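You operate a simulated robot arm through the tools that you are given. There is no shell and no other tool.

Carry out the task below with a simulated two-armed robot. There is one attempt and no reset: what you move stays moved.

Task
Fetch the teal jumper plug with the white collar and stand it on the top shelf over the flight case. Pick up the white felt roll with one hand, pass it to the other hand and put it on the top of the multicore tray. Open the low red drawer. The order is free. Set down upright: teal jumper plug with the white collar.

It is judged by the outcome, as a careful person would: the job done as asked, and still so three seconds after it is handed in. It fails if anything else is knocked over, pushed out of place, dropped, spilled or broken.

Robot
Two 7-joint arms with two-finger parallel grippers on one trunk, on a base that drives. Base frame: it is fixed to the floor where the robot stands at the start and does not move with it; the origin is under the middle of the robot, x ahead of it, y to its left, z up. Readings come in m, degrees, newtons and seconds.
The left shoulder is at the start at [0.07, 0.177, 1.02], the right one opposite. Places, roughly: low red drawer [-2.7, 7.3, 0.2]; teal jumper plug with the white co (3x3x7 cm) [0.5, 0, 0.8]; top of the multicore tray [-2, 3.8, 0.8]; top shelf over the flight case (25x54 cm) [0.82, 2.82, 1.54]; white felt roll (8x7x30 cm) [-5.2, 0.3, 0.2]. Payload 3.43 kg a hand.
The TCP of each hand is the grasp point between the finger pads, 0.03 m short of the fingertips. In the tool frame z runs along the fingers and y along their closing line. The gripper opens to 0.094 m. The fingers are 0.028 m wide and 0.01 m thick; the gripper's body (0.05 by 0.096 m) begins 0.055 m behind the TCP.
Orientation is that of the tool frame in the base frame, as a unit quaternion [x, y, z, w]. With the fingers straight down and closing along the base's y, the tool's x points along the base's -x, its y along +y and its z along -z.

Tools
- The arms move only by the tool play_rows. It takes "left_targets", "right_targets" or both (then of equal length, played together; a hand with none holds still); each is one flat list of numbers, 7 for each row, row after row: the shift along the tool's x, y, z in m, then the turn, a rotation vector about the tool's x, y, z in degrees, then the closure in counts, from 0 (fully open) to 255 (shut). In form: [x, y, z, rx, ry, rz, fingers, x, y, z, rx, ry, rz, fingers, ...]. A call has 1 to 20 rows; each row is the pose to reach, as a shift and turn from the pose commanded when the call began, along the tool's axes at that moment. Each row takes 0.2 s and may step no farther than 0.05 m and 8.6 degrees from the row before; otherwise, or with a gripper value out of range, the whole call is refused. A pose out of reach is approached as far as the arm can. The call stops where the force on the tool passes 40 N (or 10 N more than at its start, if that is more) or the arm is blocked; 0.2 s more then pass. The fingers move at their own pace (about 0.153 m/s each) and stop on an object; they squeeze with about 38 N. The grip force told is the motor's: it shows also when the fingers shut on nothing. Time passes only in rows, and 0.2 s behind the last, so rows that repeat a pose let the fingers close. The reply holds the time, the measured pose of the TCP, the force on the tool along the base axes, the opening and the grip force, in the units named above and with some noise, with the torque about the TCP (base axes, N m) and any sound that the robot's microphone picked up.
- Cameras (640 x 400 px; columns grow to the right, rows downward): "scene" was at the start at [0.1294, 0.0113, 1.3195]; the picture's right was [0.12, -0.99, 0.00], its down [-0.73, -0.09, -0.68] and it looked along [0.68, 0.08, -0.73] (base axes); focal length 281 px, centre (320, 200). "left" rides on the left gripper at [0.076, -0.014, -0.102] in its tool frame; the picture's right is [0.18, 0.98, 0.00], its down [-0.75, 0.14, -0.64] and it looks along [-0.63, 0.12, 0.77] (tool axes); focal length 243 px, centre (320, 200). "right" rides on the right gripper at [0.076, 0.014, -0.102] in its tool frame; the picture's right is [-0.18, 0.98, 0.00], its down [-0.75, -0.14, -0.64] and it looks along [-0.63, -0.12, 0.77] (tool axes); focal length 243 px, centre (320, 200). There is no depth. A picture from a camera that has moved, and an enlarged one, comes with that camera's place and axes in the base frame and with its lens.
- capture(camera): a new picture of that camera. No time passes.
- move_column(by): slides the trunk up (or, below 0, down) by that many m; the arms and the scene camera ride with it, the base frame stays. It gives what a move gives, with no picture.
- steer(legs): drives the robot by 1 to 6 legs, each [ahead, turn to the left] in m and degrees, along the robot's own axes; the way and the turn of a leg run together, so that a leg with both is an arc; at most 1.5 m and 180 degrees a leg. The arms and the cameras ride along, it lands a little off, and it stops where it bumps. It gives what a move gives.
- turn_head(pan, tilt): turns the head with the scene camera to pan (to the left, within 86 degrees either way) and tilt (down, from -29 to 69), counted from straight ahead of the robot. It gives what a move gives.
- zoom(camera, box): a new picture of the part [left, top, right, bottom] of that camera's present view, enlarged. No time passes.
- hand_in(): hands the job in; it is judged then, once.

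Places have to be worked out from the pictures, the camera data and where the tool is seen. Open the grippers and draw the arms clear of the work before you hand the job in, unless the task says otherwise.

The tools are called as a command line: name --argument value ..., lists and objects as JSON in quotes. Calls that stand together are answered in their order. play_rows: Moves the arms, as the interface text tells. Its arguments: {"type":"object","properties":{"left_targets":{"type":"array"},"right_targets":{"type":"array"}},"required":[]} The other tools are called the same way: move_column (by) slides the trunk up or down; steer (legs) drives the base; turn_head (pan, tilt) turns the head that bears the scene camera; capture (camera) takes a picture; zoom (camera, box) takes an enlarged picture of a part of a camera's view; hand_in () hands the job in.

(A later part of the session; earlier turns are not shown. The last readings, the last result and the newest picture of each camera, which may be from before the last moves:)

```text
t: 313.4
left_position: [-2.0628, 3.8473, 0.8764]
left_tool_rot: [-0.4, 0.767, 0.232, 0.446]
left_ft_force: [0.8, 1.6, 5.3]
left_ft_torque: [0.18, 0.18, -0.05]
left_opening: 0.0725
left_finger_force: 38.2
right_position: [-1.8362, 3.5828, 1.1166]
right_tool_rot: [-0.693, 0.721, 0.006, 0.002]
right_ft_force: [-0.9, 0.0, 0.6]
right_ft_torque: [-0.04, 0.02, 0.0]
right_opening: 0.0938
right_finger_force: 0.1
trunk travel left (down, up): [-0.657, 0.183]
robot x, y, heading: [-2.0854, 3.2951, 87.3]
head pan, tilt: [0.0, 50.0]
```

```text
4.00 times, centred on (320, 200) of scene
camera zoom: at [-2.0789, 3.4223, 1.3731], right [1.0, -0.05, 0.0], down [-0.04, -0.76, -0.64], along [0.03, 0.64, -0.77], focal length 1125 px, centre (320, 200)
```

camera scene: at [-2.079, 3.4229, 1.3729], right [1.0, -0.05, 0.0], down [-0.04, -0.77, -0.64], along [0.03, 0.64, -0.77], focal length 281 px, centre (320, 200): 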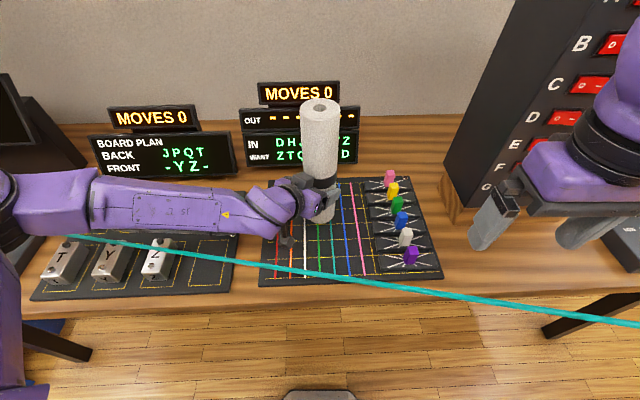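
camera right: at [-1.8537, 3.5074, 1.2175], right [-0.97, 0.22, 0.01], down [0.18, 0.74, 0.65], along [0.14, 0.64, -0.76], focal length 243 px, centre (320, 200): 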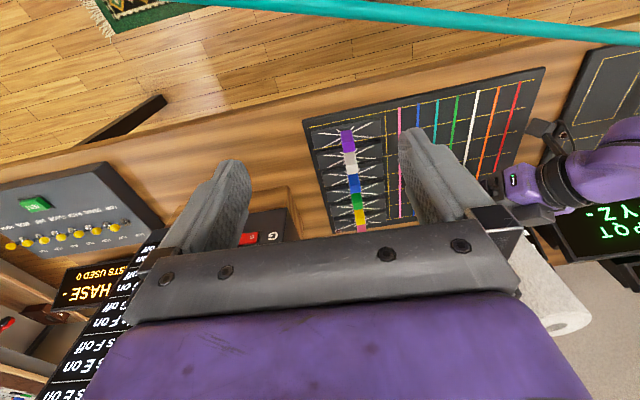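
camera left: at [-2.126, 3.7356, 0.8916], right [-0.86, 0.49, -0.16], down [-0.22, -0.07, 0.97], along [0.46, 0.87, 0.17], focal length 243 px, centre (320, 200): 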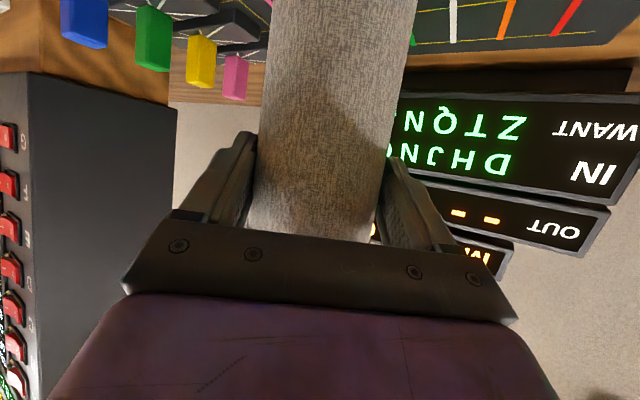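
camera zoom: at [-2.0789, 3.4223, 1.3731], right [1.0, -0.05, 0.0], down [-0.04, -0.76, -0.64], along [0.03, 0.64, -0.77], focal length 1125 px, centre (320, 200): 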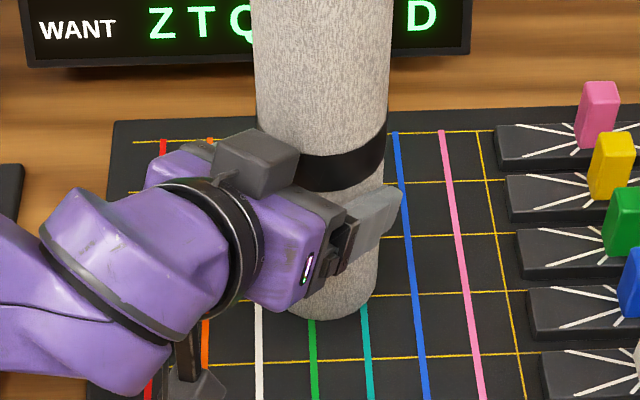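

Contact: the load went from -3 N to +5 N, so the roll stands on the tray. I open the left fingers in steps.

play_rows --left_targets '[-0.0003, 0, -0.0002, 0, 0, 0, 255, -0.0003, 0, -0.0002, 0, 0, 0, 45, -0.0003, 0, -0.0002, 0, 0, 0, 30, -0.0003, 0, -0.0002, 0, 0, 0, 0, -0.0003, 0, -0.0002, 0, 0, 0, 0]'

capture --camera "left"

capture --camera "scene"

```text
t: 314.6
left_position: [-2.0642, 3.8473, 0.8767]
left_tool_rot: [-0.4, 0.767, 0.231, 0.445]
left_ft_force: [0.4, -0.1, -0.6]
left_ft_torque: [-0.02, 0.01, -0.01]
left_opening: 0.0939
left_finger_force: 0.0
right_position: [-1.8365, 3.5826, 1.1153]
right_tool_rot: [-0.693, 0.721, 0.007, 0.002]
right_ft_force: [-0.1, 0.2, 0.2]
right_ft_torque: [0.0, 0.0, -0.01]
right_opening: 0.094
right_finger_force: 0.2
trunk travel left (down, up): [-0.657, 0.183]
robot x, y, heading: [-2.087, 3.2961, 86.9]
head pan, tilt: [0.0, 50.0]
```

```text
taken
camera left: at [-2.1251, 3.7356, 0.8616], right [-0.86, 0.49, -0.16], down [-0.22, -0.07, 0.97], along [0.46, 0.87, 0.17], focal length 243 px, centre (320, 200)
```

left: 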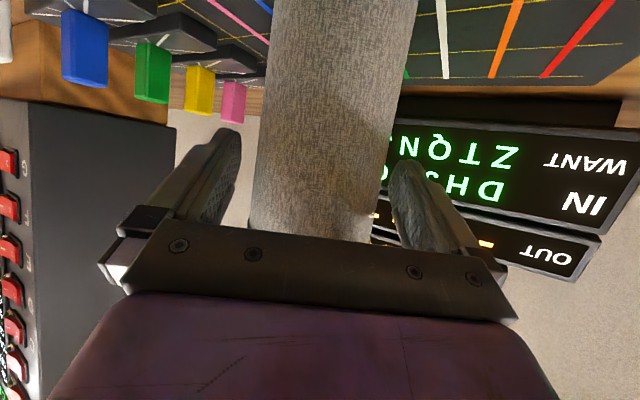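

```text
taken
camera scene: at [-2.0789, 3.4227, 1.3729], right [1.0, -0.05, 0.0], down [-0.04, -0.77, -0.64], along [0.03, 0.64, -0.77], focal length 281 px, centre (320, 200)
```

scene: 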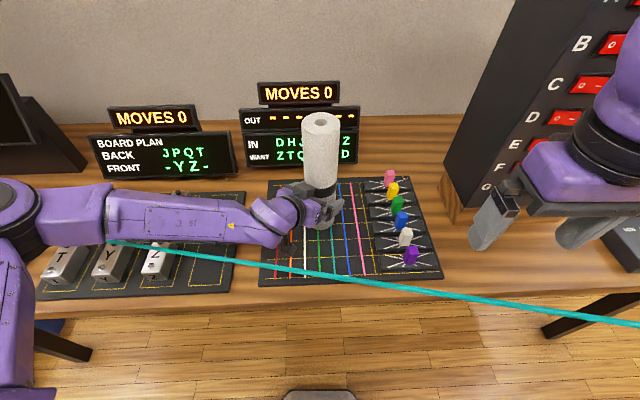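

The roll stands by itself. I withdraw the left hand slowly along its fingers.

play_rows --left_targets '[0, 0, -0.012, 0, 0, 0, 0, 0, 0, -0.025, 0, 0, 0, 0, 0, 0, -0.04, 0, 0, 0, 0]'

capture --camera "left"

```text
t: 315.4
left_position: [-2.0844, 3.8185, 0.8969]
left_tool_rot: [-0.401, 0.767, 0.232, 0.445]
left_ft_force: [0.2, -1.4, 0.3]
left_ft_torque: [0.0, 0.02, 0.02]
left_opening: 0.0939
left_finger_force: 0.1
right_position: [-1.8362, 3.5825, 1.116]
right_tool_rot: [-0.693, 0.721, 0.007, 0.002]
right_ft_force: [0.7, 0.3, 0.5]
right_ft_torque: [0.01, 0.0, -0.03]
right_opening: 0.0938
right_finger_force: 0.0
trunk travel left (down, up): [-0.657, 0.183]
robot x, y, heading: [-2.0839, 3.2931, 87.0]
head pan, tilt: [0.0, 50.0]
```

```text
taken
camera left: at [-2.1458, 3.7068, 0.8826], right [-0.86, 0.49, -0.16], down [-0.22, -0.07, 0.97], along [0.46, 0.87, 0.17], focal length 243 px, centre (320, 200)
```

left: 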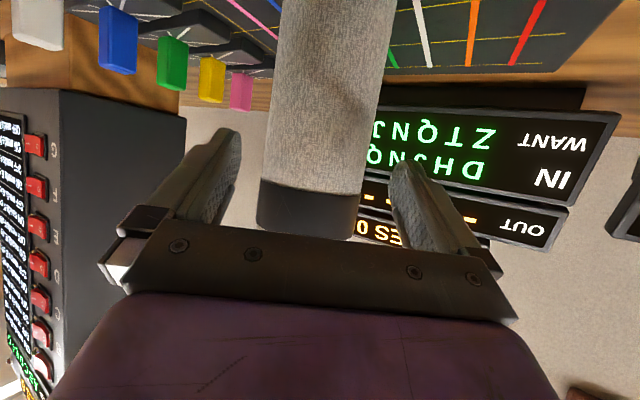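

Good, still standing and no force. I withdraw 7 cm more.

play_rows --left_targets '[0, 0, -0.018, 0, 0, 0, 0, 0, 0, -0.036, 0, 0, 0, 0, 0, 0, -0.054, 0, 0, 0, 0, 0, 0, -0.07, 0, 0, 0, 0]'

capture --camera "left"

capture --camera "scene"

```text
t: 316.4
left_position: [-2.1184, 3.7674, 0.932]
left_tool_rot: [-0.4, 0.767, 0.231, 0.445]
left_ft_force: [-0.3, -0.2, -0.1]
left_ft_torque: [-0.02, 0.05, 0.0]
left_opening: 0.0941
left_finger_force: 0.1
right_position: [-1.8366, 3.582, 1.1166]
right_tool_rot: [-0.693, 0.721, 0.007, 0.002]
right_ft_force: [0.3, -0.8, 0.4]
right_ft_torque: [0.01, -0.01, -0.02]
right_opening: 0.094
right_finger_force: 0.1
trunk travel left (down, up): [-0.657, 0.183]
robot x, y, heading: [-2.0865, 3.296, 87.1]
head pan, tilt: [0.0, 50.0]
```

```text
taken
camera left: at [-2.1815, 3.6563, 0.9169], right [-0.86, 0.49, -0.16], down [-0.22, -0.07, 0.97], along [0.46, 0.87, 0.17], focal length 243 px, centre (320, 200)
```

left: 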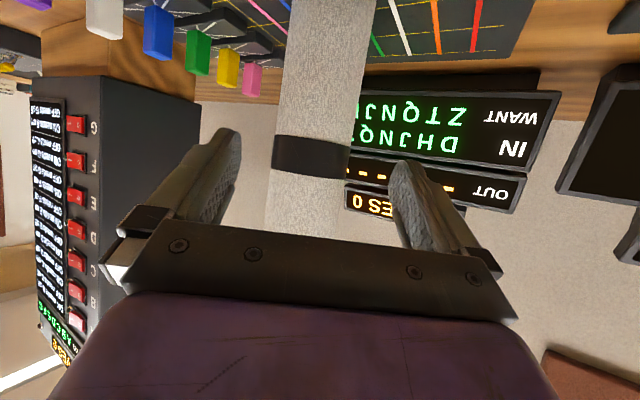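

```text
taken
camera scene: at [-2.0796, 3.422, 1.373], right [1.0, -0.05, 0.0], down [-0.04, -0.76, -0.64], along [0.03, 0.64, -0.77], focal length 281 px, centre (320, 200)
```

scene: 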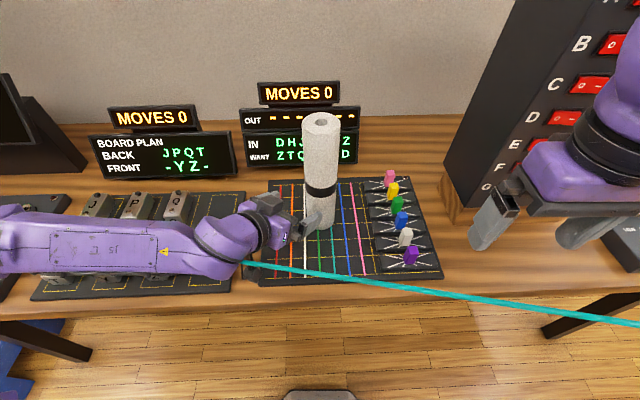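

The hand is clear of the roll. I reverse 0.35 m from the desk and look back at it.

steer --legs '[[-0.35, 0]]'

turn_head --pan 0 --tilt 30

capture --camera "scene"

zoom --camera "scene" --box '[220, 130, 420, 255]'

```text
t: 318.6
left_position: [-2.1386, 3.4125, 0.9305]
left_tool_rot: [-0.401, 0.766, 0.232, 0.445]
left_ft_force: [0.9, -0.8, -0.1]
left_ft_torque: [-0.02, 0.02, -0.01]
left_opening: 0.0941
left_finger_force: 0.1
right_position: [-1.855, 3.2292, 1.1151]
right_tool_rot: [-0.694, 0.72, 0.007, 0.002]
right_ft_force: [0.3, -0.2, -1.0]
right_ft_torque: [-0.01, 0.01, 0.01]
right_opening: 0.0939
right_finger_force: 0.2
trunk travel left (down, up): [-0.657, 0.183]
robot x, y, heading: [-2.1058, 2.9346, 87.4]
head pan, tilt: [0.0, 50.0]
```

```text
t: 319.5
left_position: [-2.1394, 3.4126, 0.9307]
left_tool_rot: [-0.401, 0.766, 0.232, 0.445]
left_ft_force: [0.6, -0.1, -0.2]
left_ft_torque: [-0.01, -0.04, 0.01]
left_opening: 0.0938
left_finger_force: 0.0
right_position: [-1.8567, 3.2288, 1.1154]
right_tool_rot: [-0.694, 0.72, 0.006, 0.002]
right_ft_force: [0.7, -0.6, -0.6]
right_ft_torque: [-0.01, 0.02, 0.0]
right_opening: 0.094
right_finger_force: 0.1
trunk travel left (down, up): [-0.657, 0.183]
robot x, y, heading: [-2.1056, 2.9383, 87.1]
head pan, tilt: [0.0, 30.0]
```

```text
taken
camera scene: at [-2.0969, 3.0804, 1.4023], right [1.0, -0.05, 0.0], down [-0.02, -0.5, -0.87], along [0.04, 0.86, -0.5], focal length 281 px, centre (320, 200)
```

scene: 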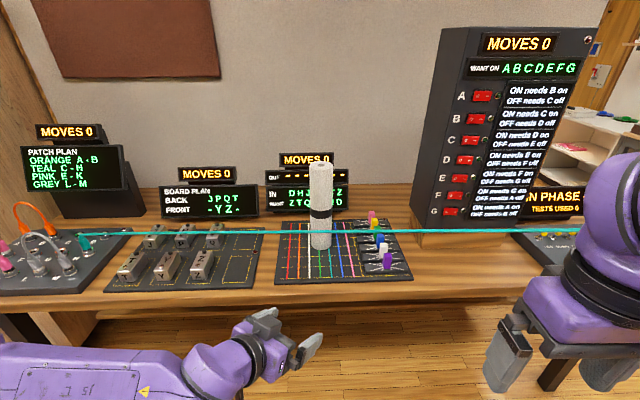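

```text
3.20 times, centred on (320, 192) of scene
camera zoom: at [-2.0969, 3.0804, 1.4023], right [1.0, -0.05, 0.0], down [-0.02, -0.5, -0.87], along [0.04, 0.86, -0.5], focal length 900 px, centre (320, 224)
```

zoom: 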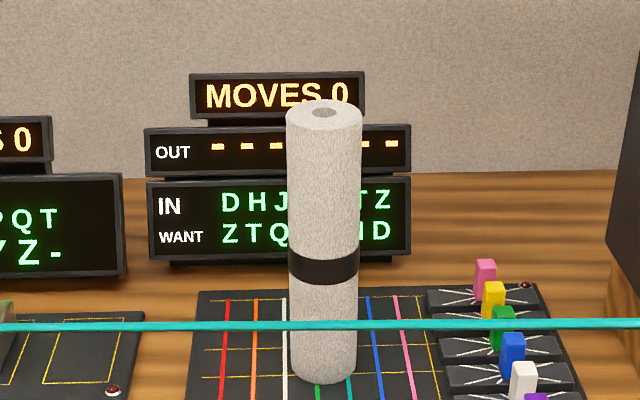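

The white roll stands on the tray, and all counters still read 0. Now I fold the left arm to neutral before driving to the drawer.

play_rows --left_targets '[-0.0038, 0.0035, -0.0336, 0, 7.5, 0, 0, -0.0077, 0.0071, -0.0672, 0, 15, 0, 0, -0.0115, 0.0106, -0.1008, 0, 22.5, 0, 0, -0.0154, 0.0142, -0.1344, 0, 30, 0, 0, -0.0192, 0.0177, -0.1679, 0, 37.5, 0, 0, -0.023, 0.0212, -0.2015, 0, 45, 0, 0, -0.0269, 0.0248, -0.2351, 0, 52.5, 0, 0, -0.0307, 0.0283, -0.2687, 0, 60, 0, 0]'

play_rows --left_targets '[0, 0, 0, 0, 0, -7.2, 0, 0, 0, 0, 0, 0, -14.5, 0, 0, 0, 0, 0, 0, -21.7, 0, 0, 0, 0, 0, 0, -29, 0]'

steer --legs '[[0, -88]]'

turn_head --pan 0 --tilt 20

capture --camera "scene"

```text
t: 321.3
left_position: [-2.2886, 3.2491, 1.091]
left_tool_rot: [-0.464, 0.886, 0.0, 0.0]
left_ft_force: [0.3, 0.1, 0.2]
left_ft_torque: [0.03, 0.03, -0.02]
left_opening: 0.0943
left_finger_force: 0.0
right_position: [-1.855, 3.2279, 1.1165]
right_tool_rot: [-0.694, 0.72, 0.006, 0.003]
right_ft_force: [0.4, 0.3, 0.6]
right_ft_torque: [0.0, 0.02, 0.0]
right_opening: 0.0941
right_finger_force: 0.1
trunk travel left (down, up): [-0.657, 0.183]
robot x, y, heading: [-2.1019, 2.9358, 87.1]
head pan, tilt: [0.0, 30.0]
```

```text
t: 322.3
left_position: [-2.2874, 3.25, 1.0911]
left_tool_rot: [-0.672, 0.741, 0.0, 0.002]
left_ft_force: [-0.4, -0.2, -0.4]
left_ft_torque: [-0.06, -0.02, -0.01]
left_opening: 0.0942
left_finger_force: 0.0
right_position: [-1.855, 3.228, 1.1157]
right_tool_rot: [-0.695, 0.719, 0.007, 0.003]
right_ft_force: [-1.0, -0.7, 0.6]
right_ft_torque: [-0.01, 0.0, 0.0]
right_opening: 0.0939
right_finger_force: 0.0
trunk travel left (down, up): [-0.657, 0.183]
robot x, y, heading: [-2.1054, 2.9343, 87.4]
head pan, tilt: [0.0, 30.0]
```

```text
t: 326.5
left_position: [-1.7911, 3.1182, 1.0919]
left_tool_rot: [0.054, 0.999, -0.001, 0.001]
left_ft_force: [-0.4, -0.7, 0.6]
left_ft_torque: [0.0, 0.0, 0.0]
left_opening: 0.0939
left_finger_force: 0.0
right_position: [-1.8159, 2.6867, 1.1154]
right_tool_rot: [0.023, 1.0, 0.004, 0.006]
right_ft_force: [-0.2, 0.7, 0.4]
right_ft_torque: [-0.01, 0.0, -0.01]
right_opening: 0.0944
right_finger_force: 0.1
trunk travel left (down, up): [-0.657, 0.183]
robot x, y, heading: [-2.1057, 2.9344, -3.2]
head pan, tilt: [0.0, 30.0]
```

```text
t: 327.2
left_position: [-1.7911, 3.1179, 1.0914]
left_tool_rot: [0.054, 0.999, -0.001, 0.001]
left_ft_force: [-1.0, 0.5, -0.6]
left_ft_torque: [0.0, -0.01, 0.04]
left_opening: 0.0939
left_finger_force: 0.0
right_position: [-1.8161, 2.6855, 1.1159]
right_tool_rot: [0.023, 1.0, 0.003, 0.006]
right_ft_force: [0.2, 0.0, 0.5]
right_ft_torque: [-0.01, 0.03, -0.02]
right_opening: 0.0939
right_finger_force: 0.2
trunk travel left (down, up): [-0.657, 0.183]
robot x, y, heading: [-2.1005, 2.9396, -3.2]
head pan, tilt: [0.0, 20.0]
```

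```text
taken
camera scene: at [-1.9609, 2.9314, 1.4185], right [-0.06, -1.0, 0.0], down [-0.34, 0.02, -0.94], along [0.94, -0.05, -0.34], focal length 281 px, centre (320, 200)
```

scene: 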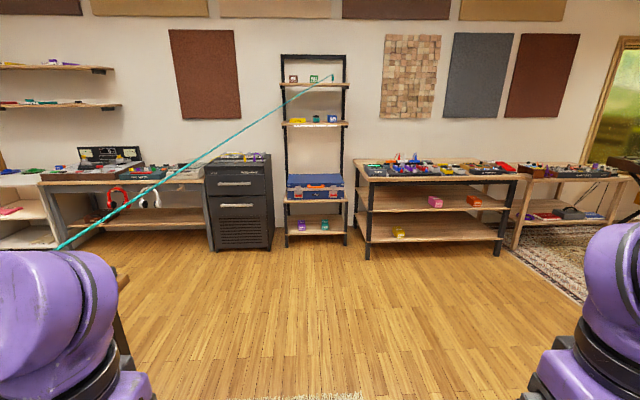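

The way is clear and the plug is visible upright on the top shelf. I drive east 1.8 m, then turn north and look.

steer --legs '[[0.9, 2], [0.9, 1], [0, 88]]'

turn_head --pan 0 --tilt 20

capture --camera "scene"

```text
t: 339.8
left_position: [-0.5316, 3.2003, 1.0915]
left_tool_rot: [-0.666, 0.746, 0.001, 0.001]
left_ft_force: [0.6, -1.2, -0.5]
left_ft_torque: [-0.01, 0.0, -0.02]
left_opening: 0.0939
left_finger_force: 0.0
right_position: [-0.0992, 3.1727, 1.1167]
right_tool_rot: [-0.689, 0.725, 0.007, 0.002]
right_ft_force: [0.5, -0.2, 0.1]
right_ft_torque: [-0.01, 0.0, 0.01]
right_opening: 0.0943
right_finger_force: 0.0
trunk travel left (down, up): [-0.657, 0.183]
robot x, y, heading: [-0.3543, 2.8862, 86.3]
head pan, tilt: [0.0, 20.0]
```

```text
t: 340.4
left_position: [-0.5322, 3.2004, 1.0922]
left_tool_rot: [-0.666, 0.746, 0.001, 0.001]
left_ft_force: [-0.6, -1.1, -0.6]
left_ft_torque: [-0.04, -0.02, -0.01]
left_opening: 0.0943
left_finger_force: 0.1
right_position: [-0.0994, 3.1733, 1.116]
right_tool_rot: [-0.688, 0.725, 0.007, 0.002]
right_ft_force: [0.0, 0.9, -0.1]
right_ft_torque: [-0.03, -0.01, -0.01]
right_opening: 0.0938
right_finger_force: 0.1
trunk travel left (down, up): [-0.657, 0.183]
robot x, y, heading: [-0.3503, 2.8825, 86.7]
head pan, tilt: [0.0, 20.0]
```

```text
taken
camera scene: at [-0.3435, 3.0312, 1.4185], right [1.0, -0.06, 0.0], down [-0.02, -0.34, -0.94], along [0.06, 0.94, -0.34], focal length 281 px, centre (320, 200)
```

scene: 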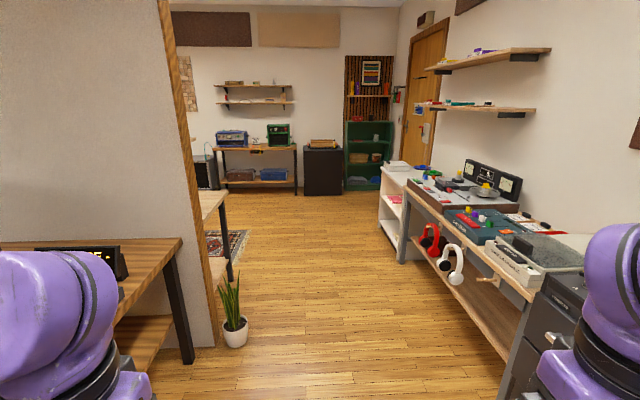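

The passage between partition (end x≈-0.91), the potted plant and the right bench is about 0.9 m wide; my elbows ride above the bench. I go north along x≈-0.35 and then look left.

steer --legs '[[0, 4], [1.1, 0]]'

turn_head --pan 30 --tilt 20

capture --camera "scene"

turn_head --pan -50 --tilt 25

capture --camera "scene"

```text
t: 346.4
left_position: [-0.5667, 4.2722, 1.092]
left_tool_rot: [-0.694, 0.72, 0.0, 0.002]
left_ft_force: [0.2, -0.2, 0.5]
left_ft_torque: [0.0, 0.01, 0.01]
left_opening: 0.0943
left_finger_force: 0.0
right_position: [-0.1341, 4.2797, 1.1166]
right_tool_rot: [0.717, -0.697, -0.007, -0.002]
right_ft_force: [-1.0, -0.2, 0.0]
right_ft_torque: [-0.02, 0.01, -0.03]
right_opening: 0.0941
right_finger_force: 0.0
trunk travel left (down, up): [-0.657, 0.183]
robot x, y, heading: [-0.3622, 3.9736, 90.9]
head pan, tilt: [0.0, 20.0]
```

```text
t: 347.4
left_position: [-0.5655, 4.2707, 1.0917]
left_tool_rot: [-0.695, 0.719, 0.001, 0.001]
left_ft_force: [-0.4, 0.4, 0.6]
left_ft_torque: [0.0, -0.01, 0.01]
left_opening: 0.094
left_finger_force: 0.2
right_position: [-0.1335, 4.2782, 1.1158]
right_tool_rot: [0.717, -0.697, -0.007, -0.002]
right_ft_force: [0.1, -0.7, -0.1]
right_ft_torque: [0.04, -0.03, 0.04]
right_opening: 0.0938
right_finger_force: 0.0
trunk travel left (down, up): [-0.657, 0.183]
robot x, y, heading: [-0.363, 3.9746, 91.1]
head pan, tilt: [30.0, 20.0]
```

```text
taken
camera scene: at [-0.4116, 4.1046, 1.4185], right [0.86, 0.51, 0.0], down [0.18, -0.29, -0.94], along [-0.48, 0.81, -0.34], focal length 281 px, centre (320, 200)
```

scene: 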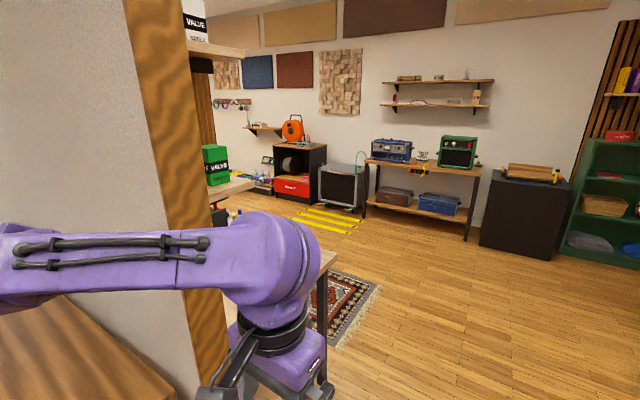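

```text
t: 348.9
left_position: [-0.5663, 4.2708, 1.0923]
left_tool_rot: [-0.695, 0.719, 0.0, 0.002]
left_ft_force: [-0.1, -0.1, -0.2]
left_ft_torque: [0.02, 0.01, -0.04]
left_opening: 0.0941
left_finger_force: 0.1
right_position: [-0.1326, 4.2776, 1.1165]
right_tool_rot: [0.717, -0.697, -0.006, -0.002]
right_ft_force: [-0.4, 0.6, 0.2]
right_ft_torque: [-0.02, 0.02, 0.03]
right_opening: 0.094
right_finger_force: 0.0
trunk travel left (down, up): [-0.657, 0.183]
robot x, y, heading: [-0.3649, 3.9754, 90.9]
head pan, tilt: [-50.0, 25.0]
```

```text
taken
camera scene: at [-0.2943, 4.085, 1.4104], right [0.65, -0.76, 0.0], down [-0.32, -0.28, -0.91], along [0.68, 0.59, -0.42], focal length 281 px, centre (320, 200)
```

scene: 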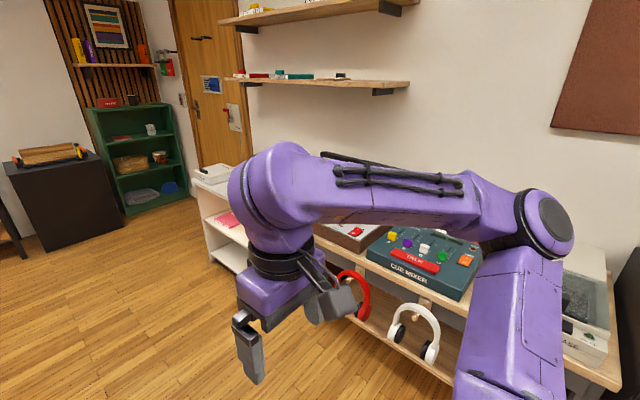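

The red drawer is in the low black cabinet at pixel (293,187). I zoom in on it.

turn_head --pan 30 --tilt 20

zoom --camera "scene" --box '[235, 110, 395, 210]'

```text
t: 350.4
left_position: [-0.5661, 4.2712, 1.0905]
left_tool_rot: [-0.695, 0.719, 0.0, 0.002]
left_ft_force: [-0.3, -0.3, 0.5]
left_ft_torque: [0.0, 0.03, 0.02]
left_opening: 0.0941
left_finger_force: 0.0
right_position: [-0.1335, 4.279, 1.1158]
right_tool_rot: [0.717, -0.697, -0.006, -0.003]
right_ft_force: [0.0, 0.8, 0.1]
right_ft_torque: [-0.01, -0.01, -0.02]
right_opening: 0.094
right_finger_force: 0.1
trunk travel left (down, up): [-0.657, 0.183]
robot x, y, heading: [-0.3681, 3.9729, 90.9]
head pan, tilt: [30.0, 20.0]
```

```text
4.00 times, centred on (315, 160) of scene
camera zoom: at [-0.4116, 4.1046, 1.4185], right [0.86, 0.51, 0.0], down [0.18, -0.29, -0.94], along [-0.48, 0.81, -0.34], focal length 1125 px, centre (340, 360)
```

zoom: 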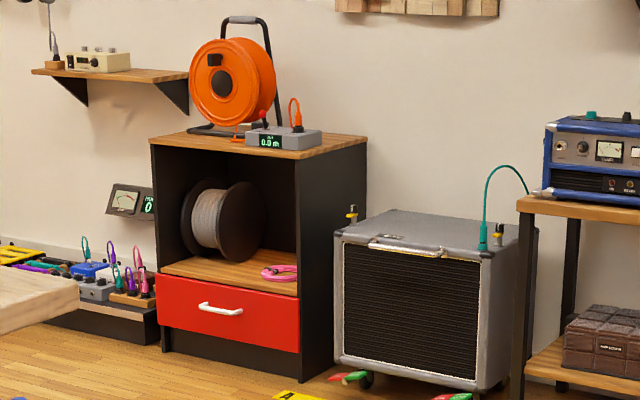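

The drawer front is at y≈7.18 (x −3.03…−2.42), with a white bar handle at about [-2.74, 7.13, 0.22]. I go north past the table corner, then turn left for a better look.

steer --legs '[[1.0, 0], [0.85, 0], [0, 60]]'

turn_head --pan 0 --tilt 25

capture --camera "scene"

turn_head --pan 50 --tilt 25

capture --camera "scene"

```text
t: 353.1
left_position: [-0.5692, 4.8168, 1.0498]
left_tool_rot: [0.712, -0.7, 0.053, 0.013]
left_ft_force: [-1.2, 0.8, -0.8]
left_ft_torque: [-0.13, -0.12, 0.03]
left_opening: 0.094
left_finger_force: 0.1
right_position: [-0.129, 4.8081, 1.0732]
right_tool_rot: [-0.696, 0.715, -0.018, -0.064]
right_ft_force: [1.5, 0.3, 0.3]
right_ft_torque: [-0.05, 0.13, -0.02]
right_opening: 0.094
right_finger_force: 0.1
trunk travel left (down, up): [-0.657, 0.183]
robot x, y, heading: [-0.3688, 4.3651, 90.1]
head pan, tilt: [30.0, 20.0]
stopped in leg 1: the robot was blocked; the commanded pose is now the measured one
```

```text
t: 354.1
left_position: [-0.5697, 4.7317, 1.064]
left_tool_rot: [-0.69, 0.724, -0.003, -0.003]
left_ft_force: [-0.3, 1.3, 1.4]
left_ft_torque: [-0.11, 0.03, 0.0]
left_opening: 0.094
left_finger_force: 0.0
right_position: [-0.1359, 4.7253, 1.0928]
right_tool_rot: [-0.706, 0.708, 0.002, -0.014]
right_ft_force: [0.0, 1.5, -0.7]
right_ft_torque: [-0.11, 0.04, -0.01]
right_opening: 0.0942
right_finger_force: 0.0
trunk travel left (down, up): [-0.657, 0.183]
robot x, y, heading: [-0.3665, 4.3624, 90.3]
head pan, tilt: [0.0, 25.0]
```

```text
taken
camera scene: at [-0.37, 4.5212, 1.4094], right [1.0, 0.01, 0.0], down [0.0, -0.43, -0.9], along [-0.01, 0.9, -0.43], focal length 281 px, centre (320, 200)
```

scene: 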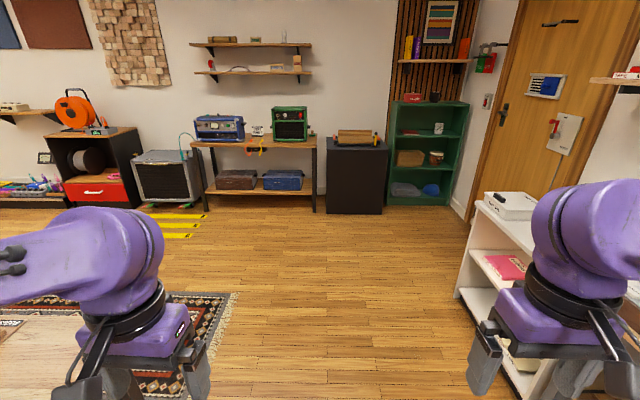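

```text
t: 355.2
left_position: [-0.5693, 4.7181, 1.067]
left_tool_rot: [-0.69, 0.723, 0.001, 0.001]
left_ft_force: [0.1, -0.2, -0.2]
left_ft_torque: [0.01, 0.0, 0.0]
left_opening: 0.0939
left_finger_force: 0.1
right_position: [-0.1353, 4.7123, 1.0961]
right_tool_rot: [-0.706, 0.708, 0.007, -0.012]
right_ft_force: [0.2, 0.5, 0.6]
right_ft_torque: [0.02, -0.03, 0.03]
right_opening: 0.0937
right_finger_force: 0.0
trunk travel left (down, up): [-0.657, 0.183]
robot x, y, heading: [-0.3705, 4.3637, 90.6]
head pan, tilt: [50.0, 25.0]
```

```text
taken
camera scene: at [-0.4388, 4.4703, 1.4105], right [0.64, 0.77, 0.0], down [0.32, -0.27, -0.91], along [-0.7, 0.58, -0.42], focal length 281 px, centre (320, 200)
```

scene: 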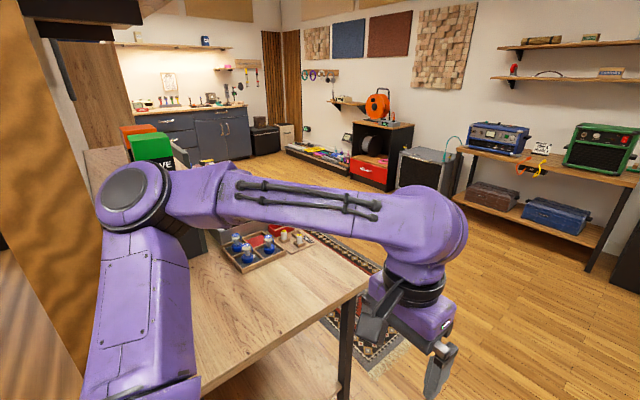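

Blocked at y=4.36: the left elbow touched the partition's end post. I reverse 0.3 m and check that everything is level and free.

steer --legs '[[-0.3, 0]]'

turn_head --pan 70 --tilt 20

capture --camera "scene"

turn_head --pan -40 --tilt 25

capture --camera "scene"

```text
t: 356.8
left_position: [-0.6185, 4.407, 1.0644]
left_tool_rot: [-0.699, 0.714, -0.005, 0.05]
left_ft_force: [2.1, 2.9, -0.1]
left_ft_torque: [-0.23, 0.09, -0.03]
left_opening: 0.0938
left_finger_force: 0.1
right_position: [-0.187, 4.3956, 1.1227]
right_tool_rot: [-0.7, 0.713, 0.033, 0.039]
right_ft_force: [0.6, 2.3, 1.1]
right_ft_torque: [-0.15, 0.0, 0.02]
right_opening: 0.094
right_finger_force: 0.1
trunk travel left (down, up): [-0.657, 0.183]
robot x, y, heading: [-0.3713, 4.1584, 90.2]
head pan, tilt: [50.0, 25.0]
stopped in leg 1: the robot was blocked; the commanded pose is now the measured one
```

```text
t: 357.7
left_position: [-0.5854, 4.4493, 1.0547]
left_tool_rot: [-0.7, 0.713, -0.013, 0.018]
left_ft_force: [0.6, 0.4, 0.6]
left_ft_torque: [-0.1, 0.02, 0.01]
left_opening: 0.0937
left_finger_force: 0.1
right_position: [-0.153, 4.44, 1.1024]
right_tool_rot: [-0.699, 0.715, 0.026, 0.009]
right_ft_force: [0.9, 1.2, -0.6]
right_ft_torque: [-0.1, 0.07, 0.02]
right_opening: 0.0939
right_finger_force: 0.1
trunk travel left (down, up): [-0.657, 0.183]
robot x, y, heading: [-0.3658, 4.1599, 89.9]
head pan, tilt: [70.0, 20.0]
```

```text
taken
camera scene: at [-0.4533, 4.2517, 1.418], right [0.34, 0.94, -0.01], down [0.32, -0.12, -0.94], along [-0.88, 0.32, -0.34], focal length 281 px, centre (320, 200)
```

scene: 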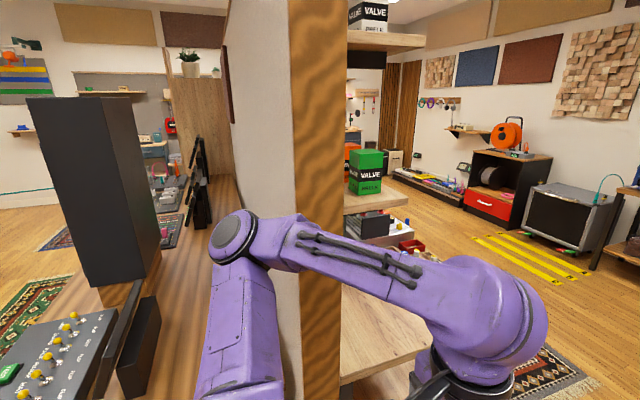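

```text
t: 359.5
left_position: [-0.5869, 4.4419, 1.0563]
left_tool_rot: [-0.701, 0.713, -0.01, 0.021]
left_ft_force: [0.2, -1.2, 0.4]
left_ft_torque: [0.03, -0.02, -0.02]
left_opening: 0.0941
left_finger_force: 0.1
right_position: [-0.1548, 4.4316, 1.1036]
right_tool_rot: [-0.698, 0.715, 0.029, 0.013]
right_ft_force: [0.2, 0.7, 0.0]
right_ft_torque: [0.01, 0.0, -0.03]
right_opening: 0.0943
right_finger_force: 0.1
trunk travel left (down, up): [-0.657, 0.183]
robot x, y, heading: [-0.3691, 4.1556, 89.8]
head pan, tilt: [-40.0, 25.0]
```

```text
taken
camera scene: at [-0.3093, 4.2807, 1.4105], right [0.77, -0.64, 0.0], down [-0.27, -0.32, -0.91], along [0.58, 0.69, -0.42], focal length 281 px, centre (320, 200)
```

scene: 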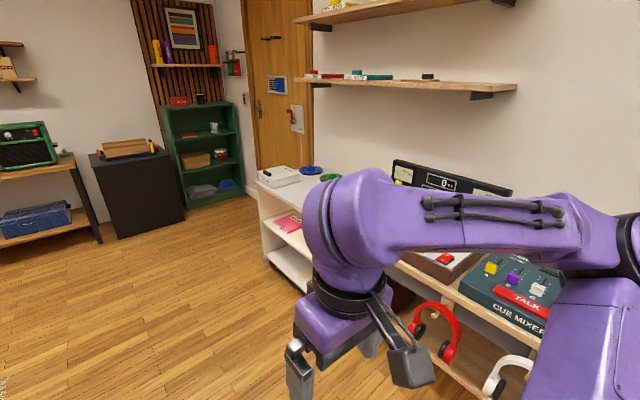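

Blocked again when reversing. I check the floor to the left (the potted plant) and to the right.

turn_head --pan 60 --tilt 60

capture --camera "scene"

turn_head --pan -75 --tilt 50

capture --camera "scene"

capture --camera "left"

```text
t: 361.3
left_position: [-0.5866, 4.4422, 1.057]
left_tool_rot: [-0.701, 0.713, -0.01, 0.021]
left_ft_force: [0.4, 0.0, 0.4]
left_ft_torque: [0.0, 0.02, 0.01]
left_opening: 0.094
left_finger_force: 0.1
right_position: [-0.1551, 4.4321, 1.1049]
right_tool_rot: [-0.699, 0.715, 0.029, 0.012]
right_ft_force: [0.4, 0.1, 0.3]
right_ft_torque: [0.02, 0.01, -0.01]
right_opening: 0.0939
right_finger_force: 0.1
trunk travel left (down, up): [-0.657, 0.183]
robot x, y, heading: [-0.3656, 4.1576, 90.0]
head pan, tilt: [60.0, 60.0]
```

```text
taken
camera scene: at [-0.426, 4.2436, 1.3604], right [0.5, 0.87, 0.0], down [0.75, -0.43, -0.5], along [-0.43, 0.25, -0.87], focal length 281 px, centre (320, 200)
```

scene: 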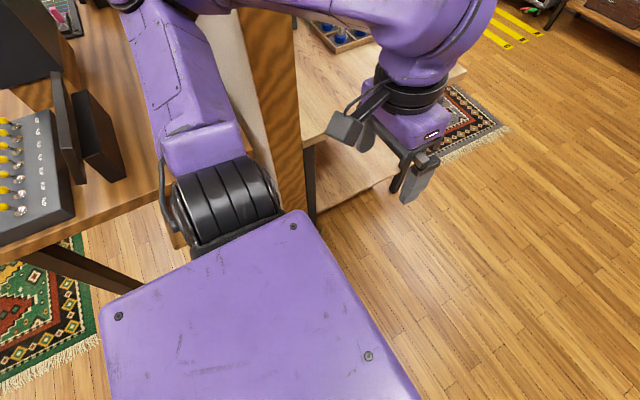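

```text
t: 363.5
left_position: [-0.5862, 4.4406, 1.0564]
left_tool_rot: [-0.701, 0.713, -0.01, 0.021]
left_ft_force: [0.5, 0.0, 0.5]
left_ft_torque: [-0.01, 0.0, 0.03]
left_opening: 0.0939
left_finger_force: 0.1
right_position: [-0.1555, 4.4309, 1.1058]
right_tool_rot: [-0.698, 0.715, 0.03, 0.012]
right_ft_force: [-1.0, -0.5, 0.5]
right_ft_torque: [0.0, 0.01, 0.01]
right_opening: 0.0941
right_finger_force: 0.1
trunk travel left (down, up): [-0.657, 0.183]
robot x, y, heading: [-0.3676, 4.1538, 90.1]
head pan, tilt: [-75.0, 50.0]
```

```text
taken
camera scene: at [-0.2939, 4.2302, 1.3729], right [0.26, -0.97, 0.0], down [-0.74, -0.2, -0.64], along [0.62, 0.17, -0.77], focal length 281 px, centre (320, 200)
```

scene: 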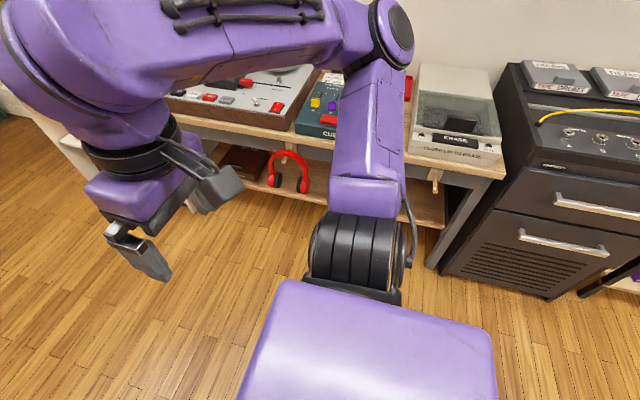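

```text
taken
camera left: at [-0.579, 4.3646, 1.159], right [-0.98, -0.17, -0.05], down [-0.16, 0.75, 0.65], along [-0.07, 0.64, -0.76], focal length 243 px, centre (320, 200)
```

left: 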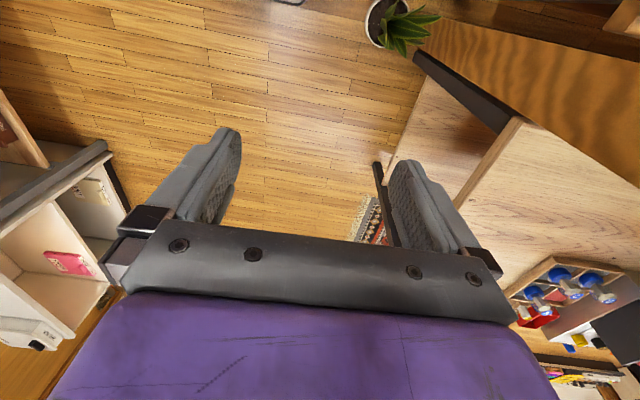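

The plant is upright, the robot is level, and no force shows. The stop was likely from the sudden check of the arms. I reverse gently 0.15 m.

steer --legs '[[-0.15, 0]]'

turn_head --pan 60 --tilt 30

capture --camera "scene"

```text
t: 364.9
left_position: [-0.5855, 4.2893, 1.0575]
left_tool_rot: [-0.7, 0.714, -0.009, 0.023]
left_ft_force: [0.4, -0.7, 0.2]
left_ft_torque: [0.02, 0.01, -0.02]
left_opening: 0.0937
left_finger_force: 0.1
right_position: [-0.155, 4.2786, 1.1052]
right_tool_rot: [-0.697, 0.716, 0.03, 0.015]
right_ft_force: [-0.1, -0.3, 1.1]
right_ft_torque: [-0.03, -0.02, -0.01]
right_opening: 0.0939
right_finger_force: 0.0
trunk travel left (down, up): [-0.657, 0.183]
robot x, y, heading: [-0.3678, 4.0057, 89.9]
head pan, tilt: [-75.0, 50.0]
```

```text
t: 367.0
left_position: [-0.5864, 4.2886, 1.0571]
left_tool_rot: [-0.7, 0.714, -0.009, 0.022]
left_ft_force: [0.1, 0.2, -0.4]
left_ft_torque: [0.01, 0.03, 0.03]
left_opening: 0.0939
left_finger_force: 0.0
right_position: [-0.1542, 4.2785, 1.1049]
right_tool_rot: [-0.697, 0.716, 0.03, 0.014]
right_ft_force: [0.3, -0.4, 0.0]
right_ft_torque: [-0.01, 0.01, 0.03]
right_opening: 0.0941
right_finger_force: 0.0
trunk travel left (down, up): [-0.657, 0.183]
robot x, y, heading: [-0.3665, 4.0048, 89.8]
head pan, tilt: [60.0, 30.0]
```

```text
taken
camera scene: at [-0.4462, 4.1027, 1.4024], right [0.5, 0.86, 0.0], down [0.43, -0.25, -0.87], along [-0.75, 0.44, -0.5], focal length 281 px, centre (320, 200)
```

scene: 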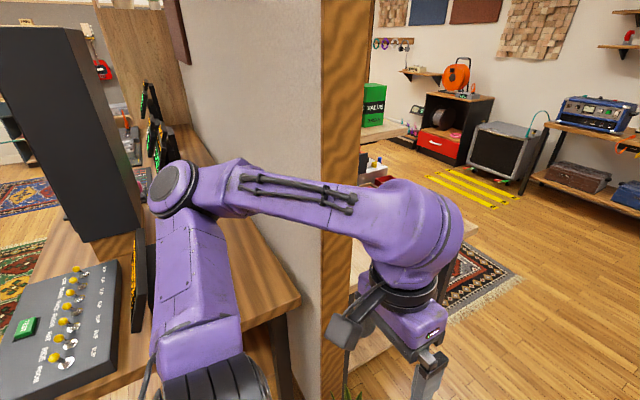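

Free again. The post's end is at x≈-0.81, so I need to pass at x≈-0.16. I back 0.25 m, angle right 25°, go 0.5 m, and straighten.

steer --legs '[[-0.25, 0], [0, -25], [0.5, 0], [0, 25]]'

turn_head --pan 60 --tilt 30

capture --camera "scene"

turn_head --pan -60 --tilt 30

capture --camera "scene"

```text
t: 374.0
left_position: [-0.3708, 4.5004, 1.0573]
left_tool_rot: [-0.7, 0.714, -0.01, 0.023]
left_ft_force: [-1.4, 0.0, 0.0]
left_ft_torque: [0.01, -0.01, 0.0]
left_opening: 0.094
left_finger_force: 0.0
right_position: [0.0596, 4.4893, 1.105]
right_tool_rot: [-0.696, 0.717, 0.03, 0.014]
right_ft_force: [0.6, -0.4, 0.4]
right_ft_torque: [0.02, -0.01, 0.02]
right_opening: 0.094
right_finger_force: 0.2
trunk travel left (down, up): [-0.657, 0.183]
robot x, y, heading: [-0.1569, 4.2171, 89.8]
head pan, tilt: [60.0, 30.0]
```

```text
t: 374.6
left_position: [-0.3711, 4.5, 1.0586]
left_tool_rot: [-0.699, 0.714, -0.009, 0.023]
left_ft_force: [0.0, -0.4, 0.5]
left_ft_torque: [-0.01, 0.0, 0.01]
left_opening: 0.0939
left_finger_force: 0.1
right_position: [0.0602, 4.4891, 1.1056]
right_tool_rot: [-0.696, 0.717, 0.031, 0.014]
right_ft_force: [0.0, -0.5, -0.2]
right_ft_torque: [-0.01, -0.03, -0.02]
right_opening: 0.0941
right_finger_force: 0.1
trunk travel left (down, up): [-0.657, 0.183]
robot x, y, heading: [-0.1576, 4.2125, 89.5]
head pan, tilt: [60.0, 30.0]
```

```text
taken
camera scene: at [-0.2318, 4.3138, 1.4024], right [0.5, 0.86, 0.0], down [0.43, -0.25, -0.87], along [-0.75, 0.44, -0.5], focal length 281 px, centre (320, 200)
```

scene: 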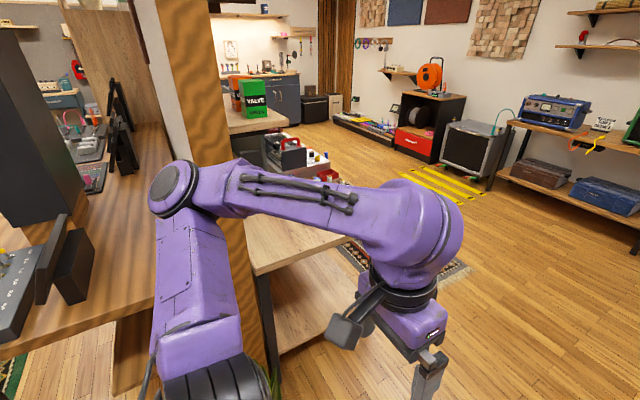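

```text
t: 376.6
left_position: [-0.3709, 4.4999, 1.0577]
left_tool_rot: [-0.699, 0.715, -0.009, 0.023]
left_ft_force: [-0.1, -0.2, -0.1]
left_ft_torque: [-0.01, 0.01, -0.01]
left_opening: 0.0939
left_finger_force: 0.0
right_position: [0.0604, 4.4884, 1.1053]
right_tool_rot: [-0.697, 0.717, 0.031, 0.013]
right_ft_force: [0.0, 0.2, -0.2]
right_ft_torque: [-0.01, -0.01, -0.02]
right_opening: 0.0941
right_finger_force: 0.1
trunk travel left (down, up): [-0.657, 0.183]
robot x, y, heading: [-0.1521, 4.2179, 89.7]
head pan, tilt: [-60.0, 30.0]
```

```text
taken
camera scene: at [-0.0749, 4.3131, 1.4025], right [0.5, -0.87, 0.0], down [-0.43, -0.25, -0.87], along [0.75, 0.43, -0.5], focal length 281 px, centre (320, 200)
```

scene: 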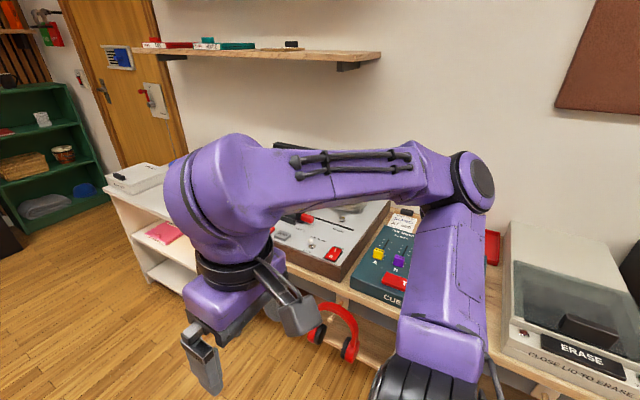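

Clear on both sides. I go north 1.55 m to y≈5.77.

steer --legs '[[0.8, 0], [0.75, 0]]'

turn_head --pan 60 --tilt 30

capture --camera "scene"

```text
t: 384.4
left_position: [-0.3644, 6.0138, 1.0576]
left_tool_rot: [-0.7, 0.714, -0.008, 0.023]
left_ft_force: [0.1, 0.8, -0.1]
left_ft_torque: [0.0, -0.01, 0.0]
left_opening: 0.0939
left_finger_force: 0.0
right_position: [0.0661, 6.0031, 1.1061]
right_tool_rot: [-0.697, 0.716, 0.031, 0.014]
right_ft_force: [-0.5, 0.3, -0.3]
right_ft_torque: [0.03, 0.02, -0.01]
right_opening: 0.0938
right_finger_force: 0.1
trunk travel left (down, up): [-0.657, 0.183]
robot x, y, heading: [-0.1505, 5.7338, 89.8]
head pan, tilt: [-60.0, 30.0]
```

```text
t: 386.4
left_position: [-0.3664, 6.0146, 1.0572]
left_tool_rot: [-0.7, 0.714, -0.009, 0.023]
left_ft_force: [-0.3, 0.7, -0.8]
left_ft_torque: [-0.02, 0.0, -0.01]
left_opening: 0.0943
left_finger_force: 0.0
right_position: [0.0662, 6.0033, 1.1038]
right_tool_rot: [-0.697, 0.716, 0.03, 0.014]
right_ft_force: [-0.6, -1.2, -0.1]
right_ft_torque: [0.03, -0.02, 0.0]
right_opening: 0.0942
right_finger_force: 0.2
trunk travel left (down, up): [-0.657, 0.183]
robot x, y, heading: [-0.1483, 5.7304, 89.8]
head pan, tilt: [60.0, 30.0]
```

```text
taken
camera scene: at [-0.2251, 5.8276, 1.4025], right [0.5, 0.86, 0.0], down [0.43, -0.25, -0.87], along [-0.75, 0.44, -0.5], focal length 281 px, centre (320, 200)
```

scene: 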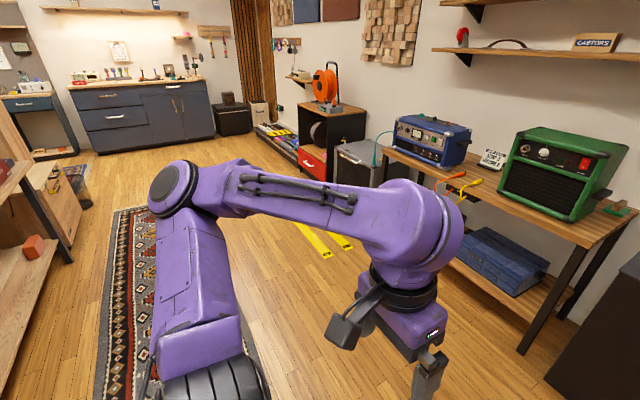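

Ahead to the west is open floor (rug, then the far counter). I turn left and drive 1.4 m west, then look again.

steer --legs '[[0, 91], [1.4, 0]]'

turn_head --pan -35 --tilt 25

capture --camera "scene"

turn_head --pan 20 --tilt 25

capture --camera "scene"

```text
t: 397.4
left_position: [-1.8442, 5.412, 1.0579]
left_tool_rot: [0.999, 0.032, -0.011, -0.021]
left_ft_force: [-0.7, 0.8, -0.8]
left_ft_torque: [-0.04, 0.0, 0.02]
left_opening: 0.0939
left_finger_force: 0.0
right_position: [-1.8708, 5.8443, 1.1057]
right_tool_rot: [0.999, 0.029, -0.031, 0.014]
right_ft_force: [0.5, 0.2, 1.3]
right_ft_torque: [0.03, -0.03, -0.01]
right_opening: 0.0941
right_finger_force: 0.0
trunk travel left (down, up): [-0.657, 0.183]
robot x, y, heading: [-1.5817, 5.6564, -175.5]
head pan, tilt: [60.0, 30.0]
```

```text
t: 399.1
left_position: [-1.8449, 5.4131, 1.0579]
left_tool_rot: [0.999, 0.033, -0.011, -0.021]
left_ft_force: [0.0, 0.4, -0.5]
left_ft_torque: [0.02, -0.02, -0.03]
left_opening: 0.0939
left_finger_force: 0.1
right_position: [-1.8695, 5.844, 1.1042]
right_tool_rot: [0.999, 0.029, -0.031, 0.014]
right_ft_force: [-0.1, 0.5, -0.2]
right_ft_torque: [-0.02, 0.02, 0.01]
right_opening: 0.0939
right_finger_force: 0.0
trunk travel left (down, up): [-0.657, 0.183]
robot x, y, heading: [-1.582, 5.655, -175.3]
head pan, tilt: [-35.0, 25.0]
```

```text
taken
camera scene: at [-1.7099, 5.6977, 1.4104], right [0.5, 0.86, 0.0], down [0.36, -0.21, -0.91], along [-0.78, 0.46, -0.42], focal length 281 px, centre (320, 200)
```

scene: 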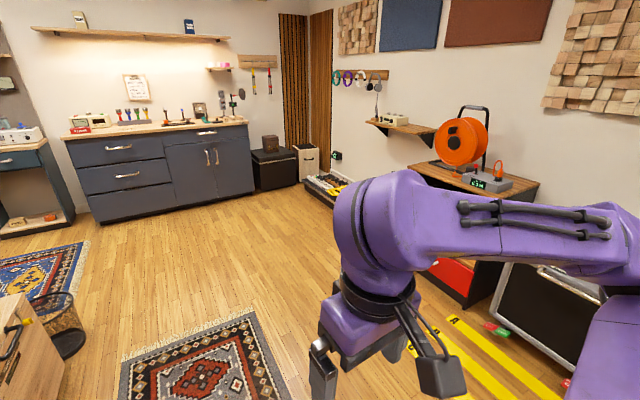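

```text
t: 400.3
left_position: [-1.8448, 5.4128, 1.0573]
left_tool_rot: [0.999, 0.033, -0.011, -0.023]
left_ft_force: [0.7, 0.4, -0.4]
left_ft_torque: [0.04, 0.02, 0.01]
left_opening: 0.094
left_finger_force: 0.1
right_position: [-1.8703, 5.8441, 1.1049]
right_tool_rot: [0.999, 0.029, -0.03, 0.013]
right_ft_force: [0.1, -0.4, -0.7]
right_ft_torque: [-0.02, -0.02, 0.02]
right_opening: 0.0941
right_finger_force: 0.1
trunk travel left (down, up): [-0.657, 0.183]
robot x, y, heading: [-1.5803, 5.6548, -175.3]
head pan, tilt: [20.0, 25.0]
```

```text
taken
camera scene: at [-1.7141, 5.6129, 1.4104], right [-0.42, 0.91, 0.0], down [0.38, 0.18, -0.91], along [-0.82, -0.38, -0.42], focal length 281 px, centre (320, 200)
```

scene: 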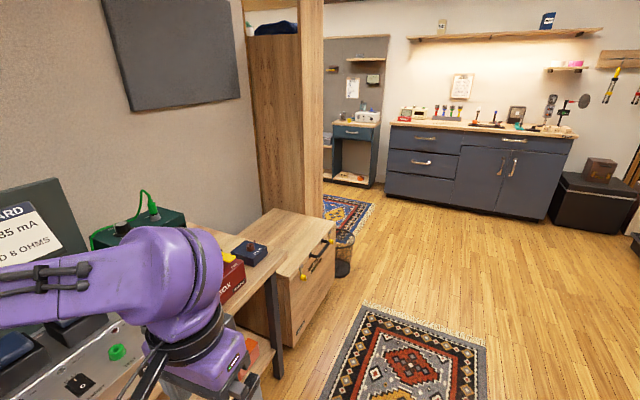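

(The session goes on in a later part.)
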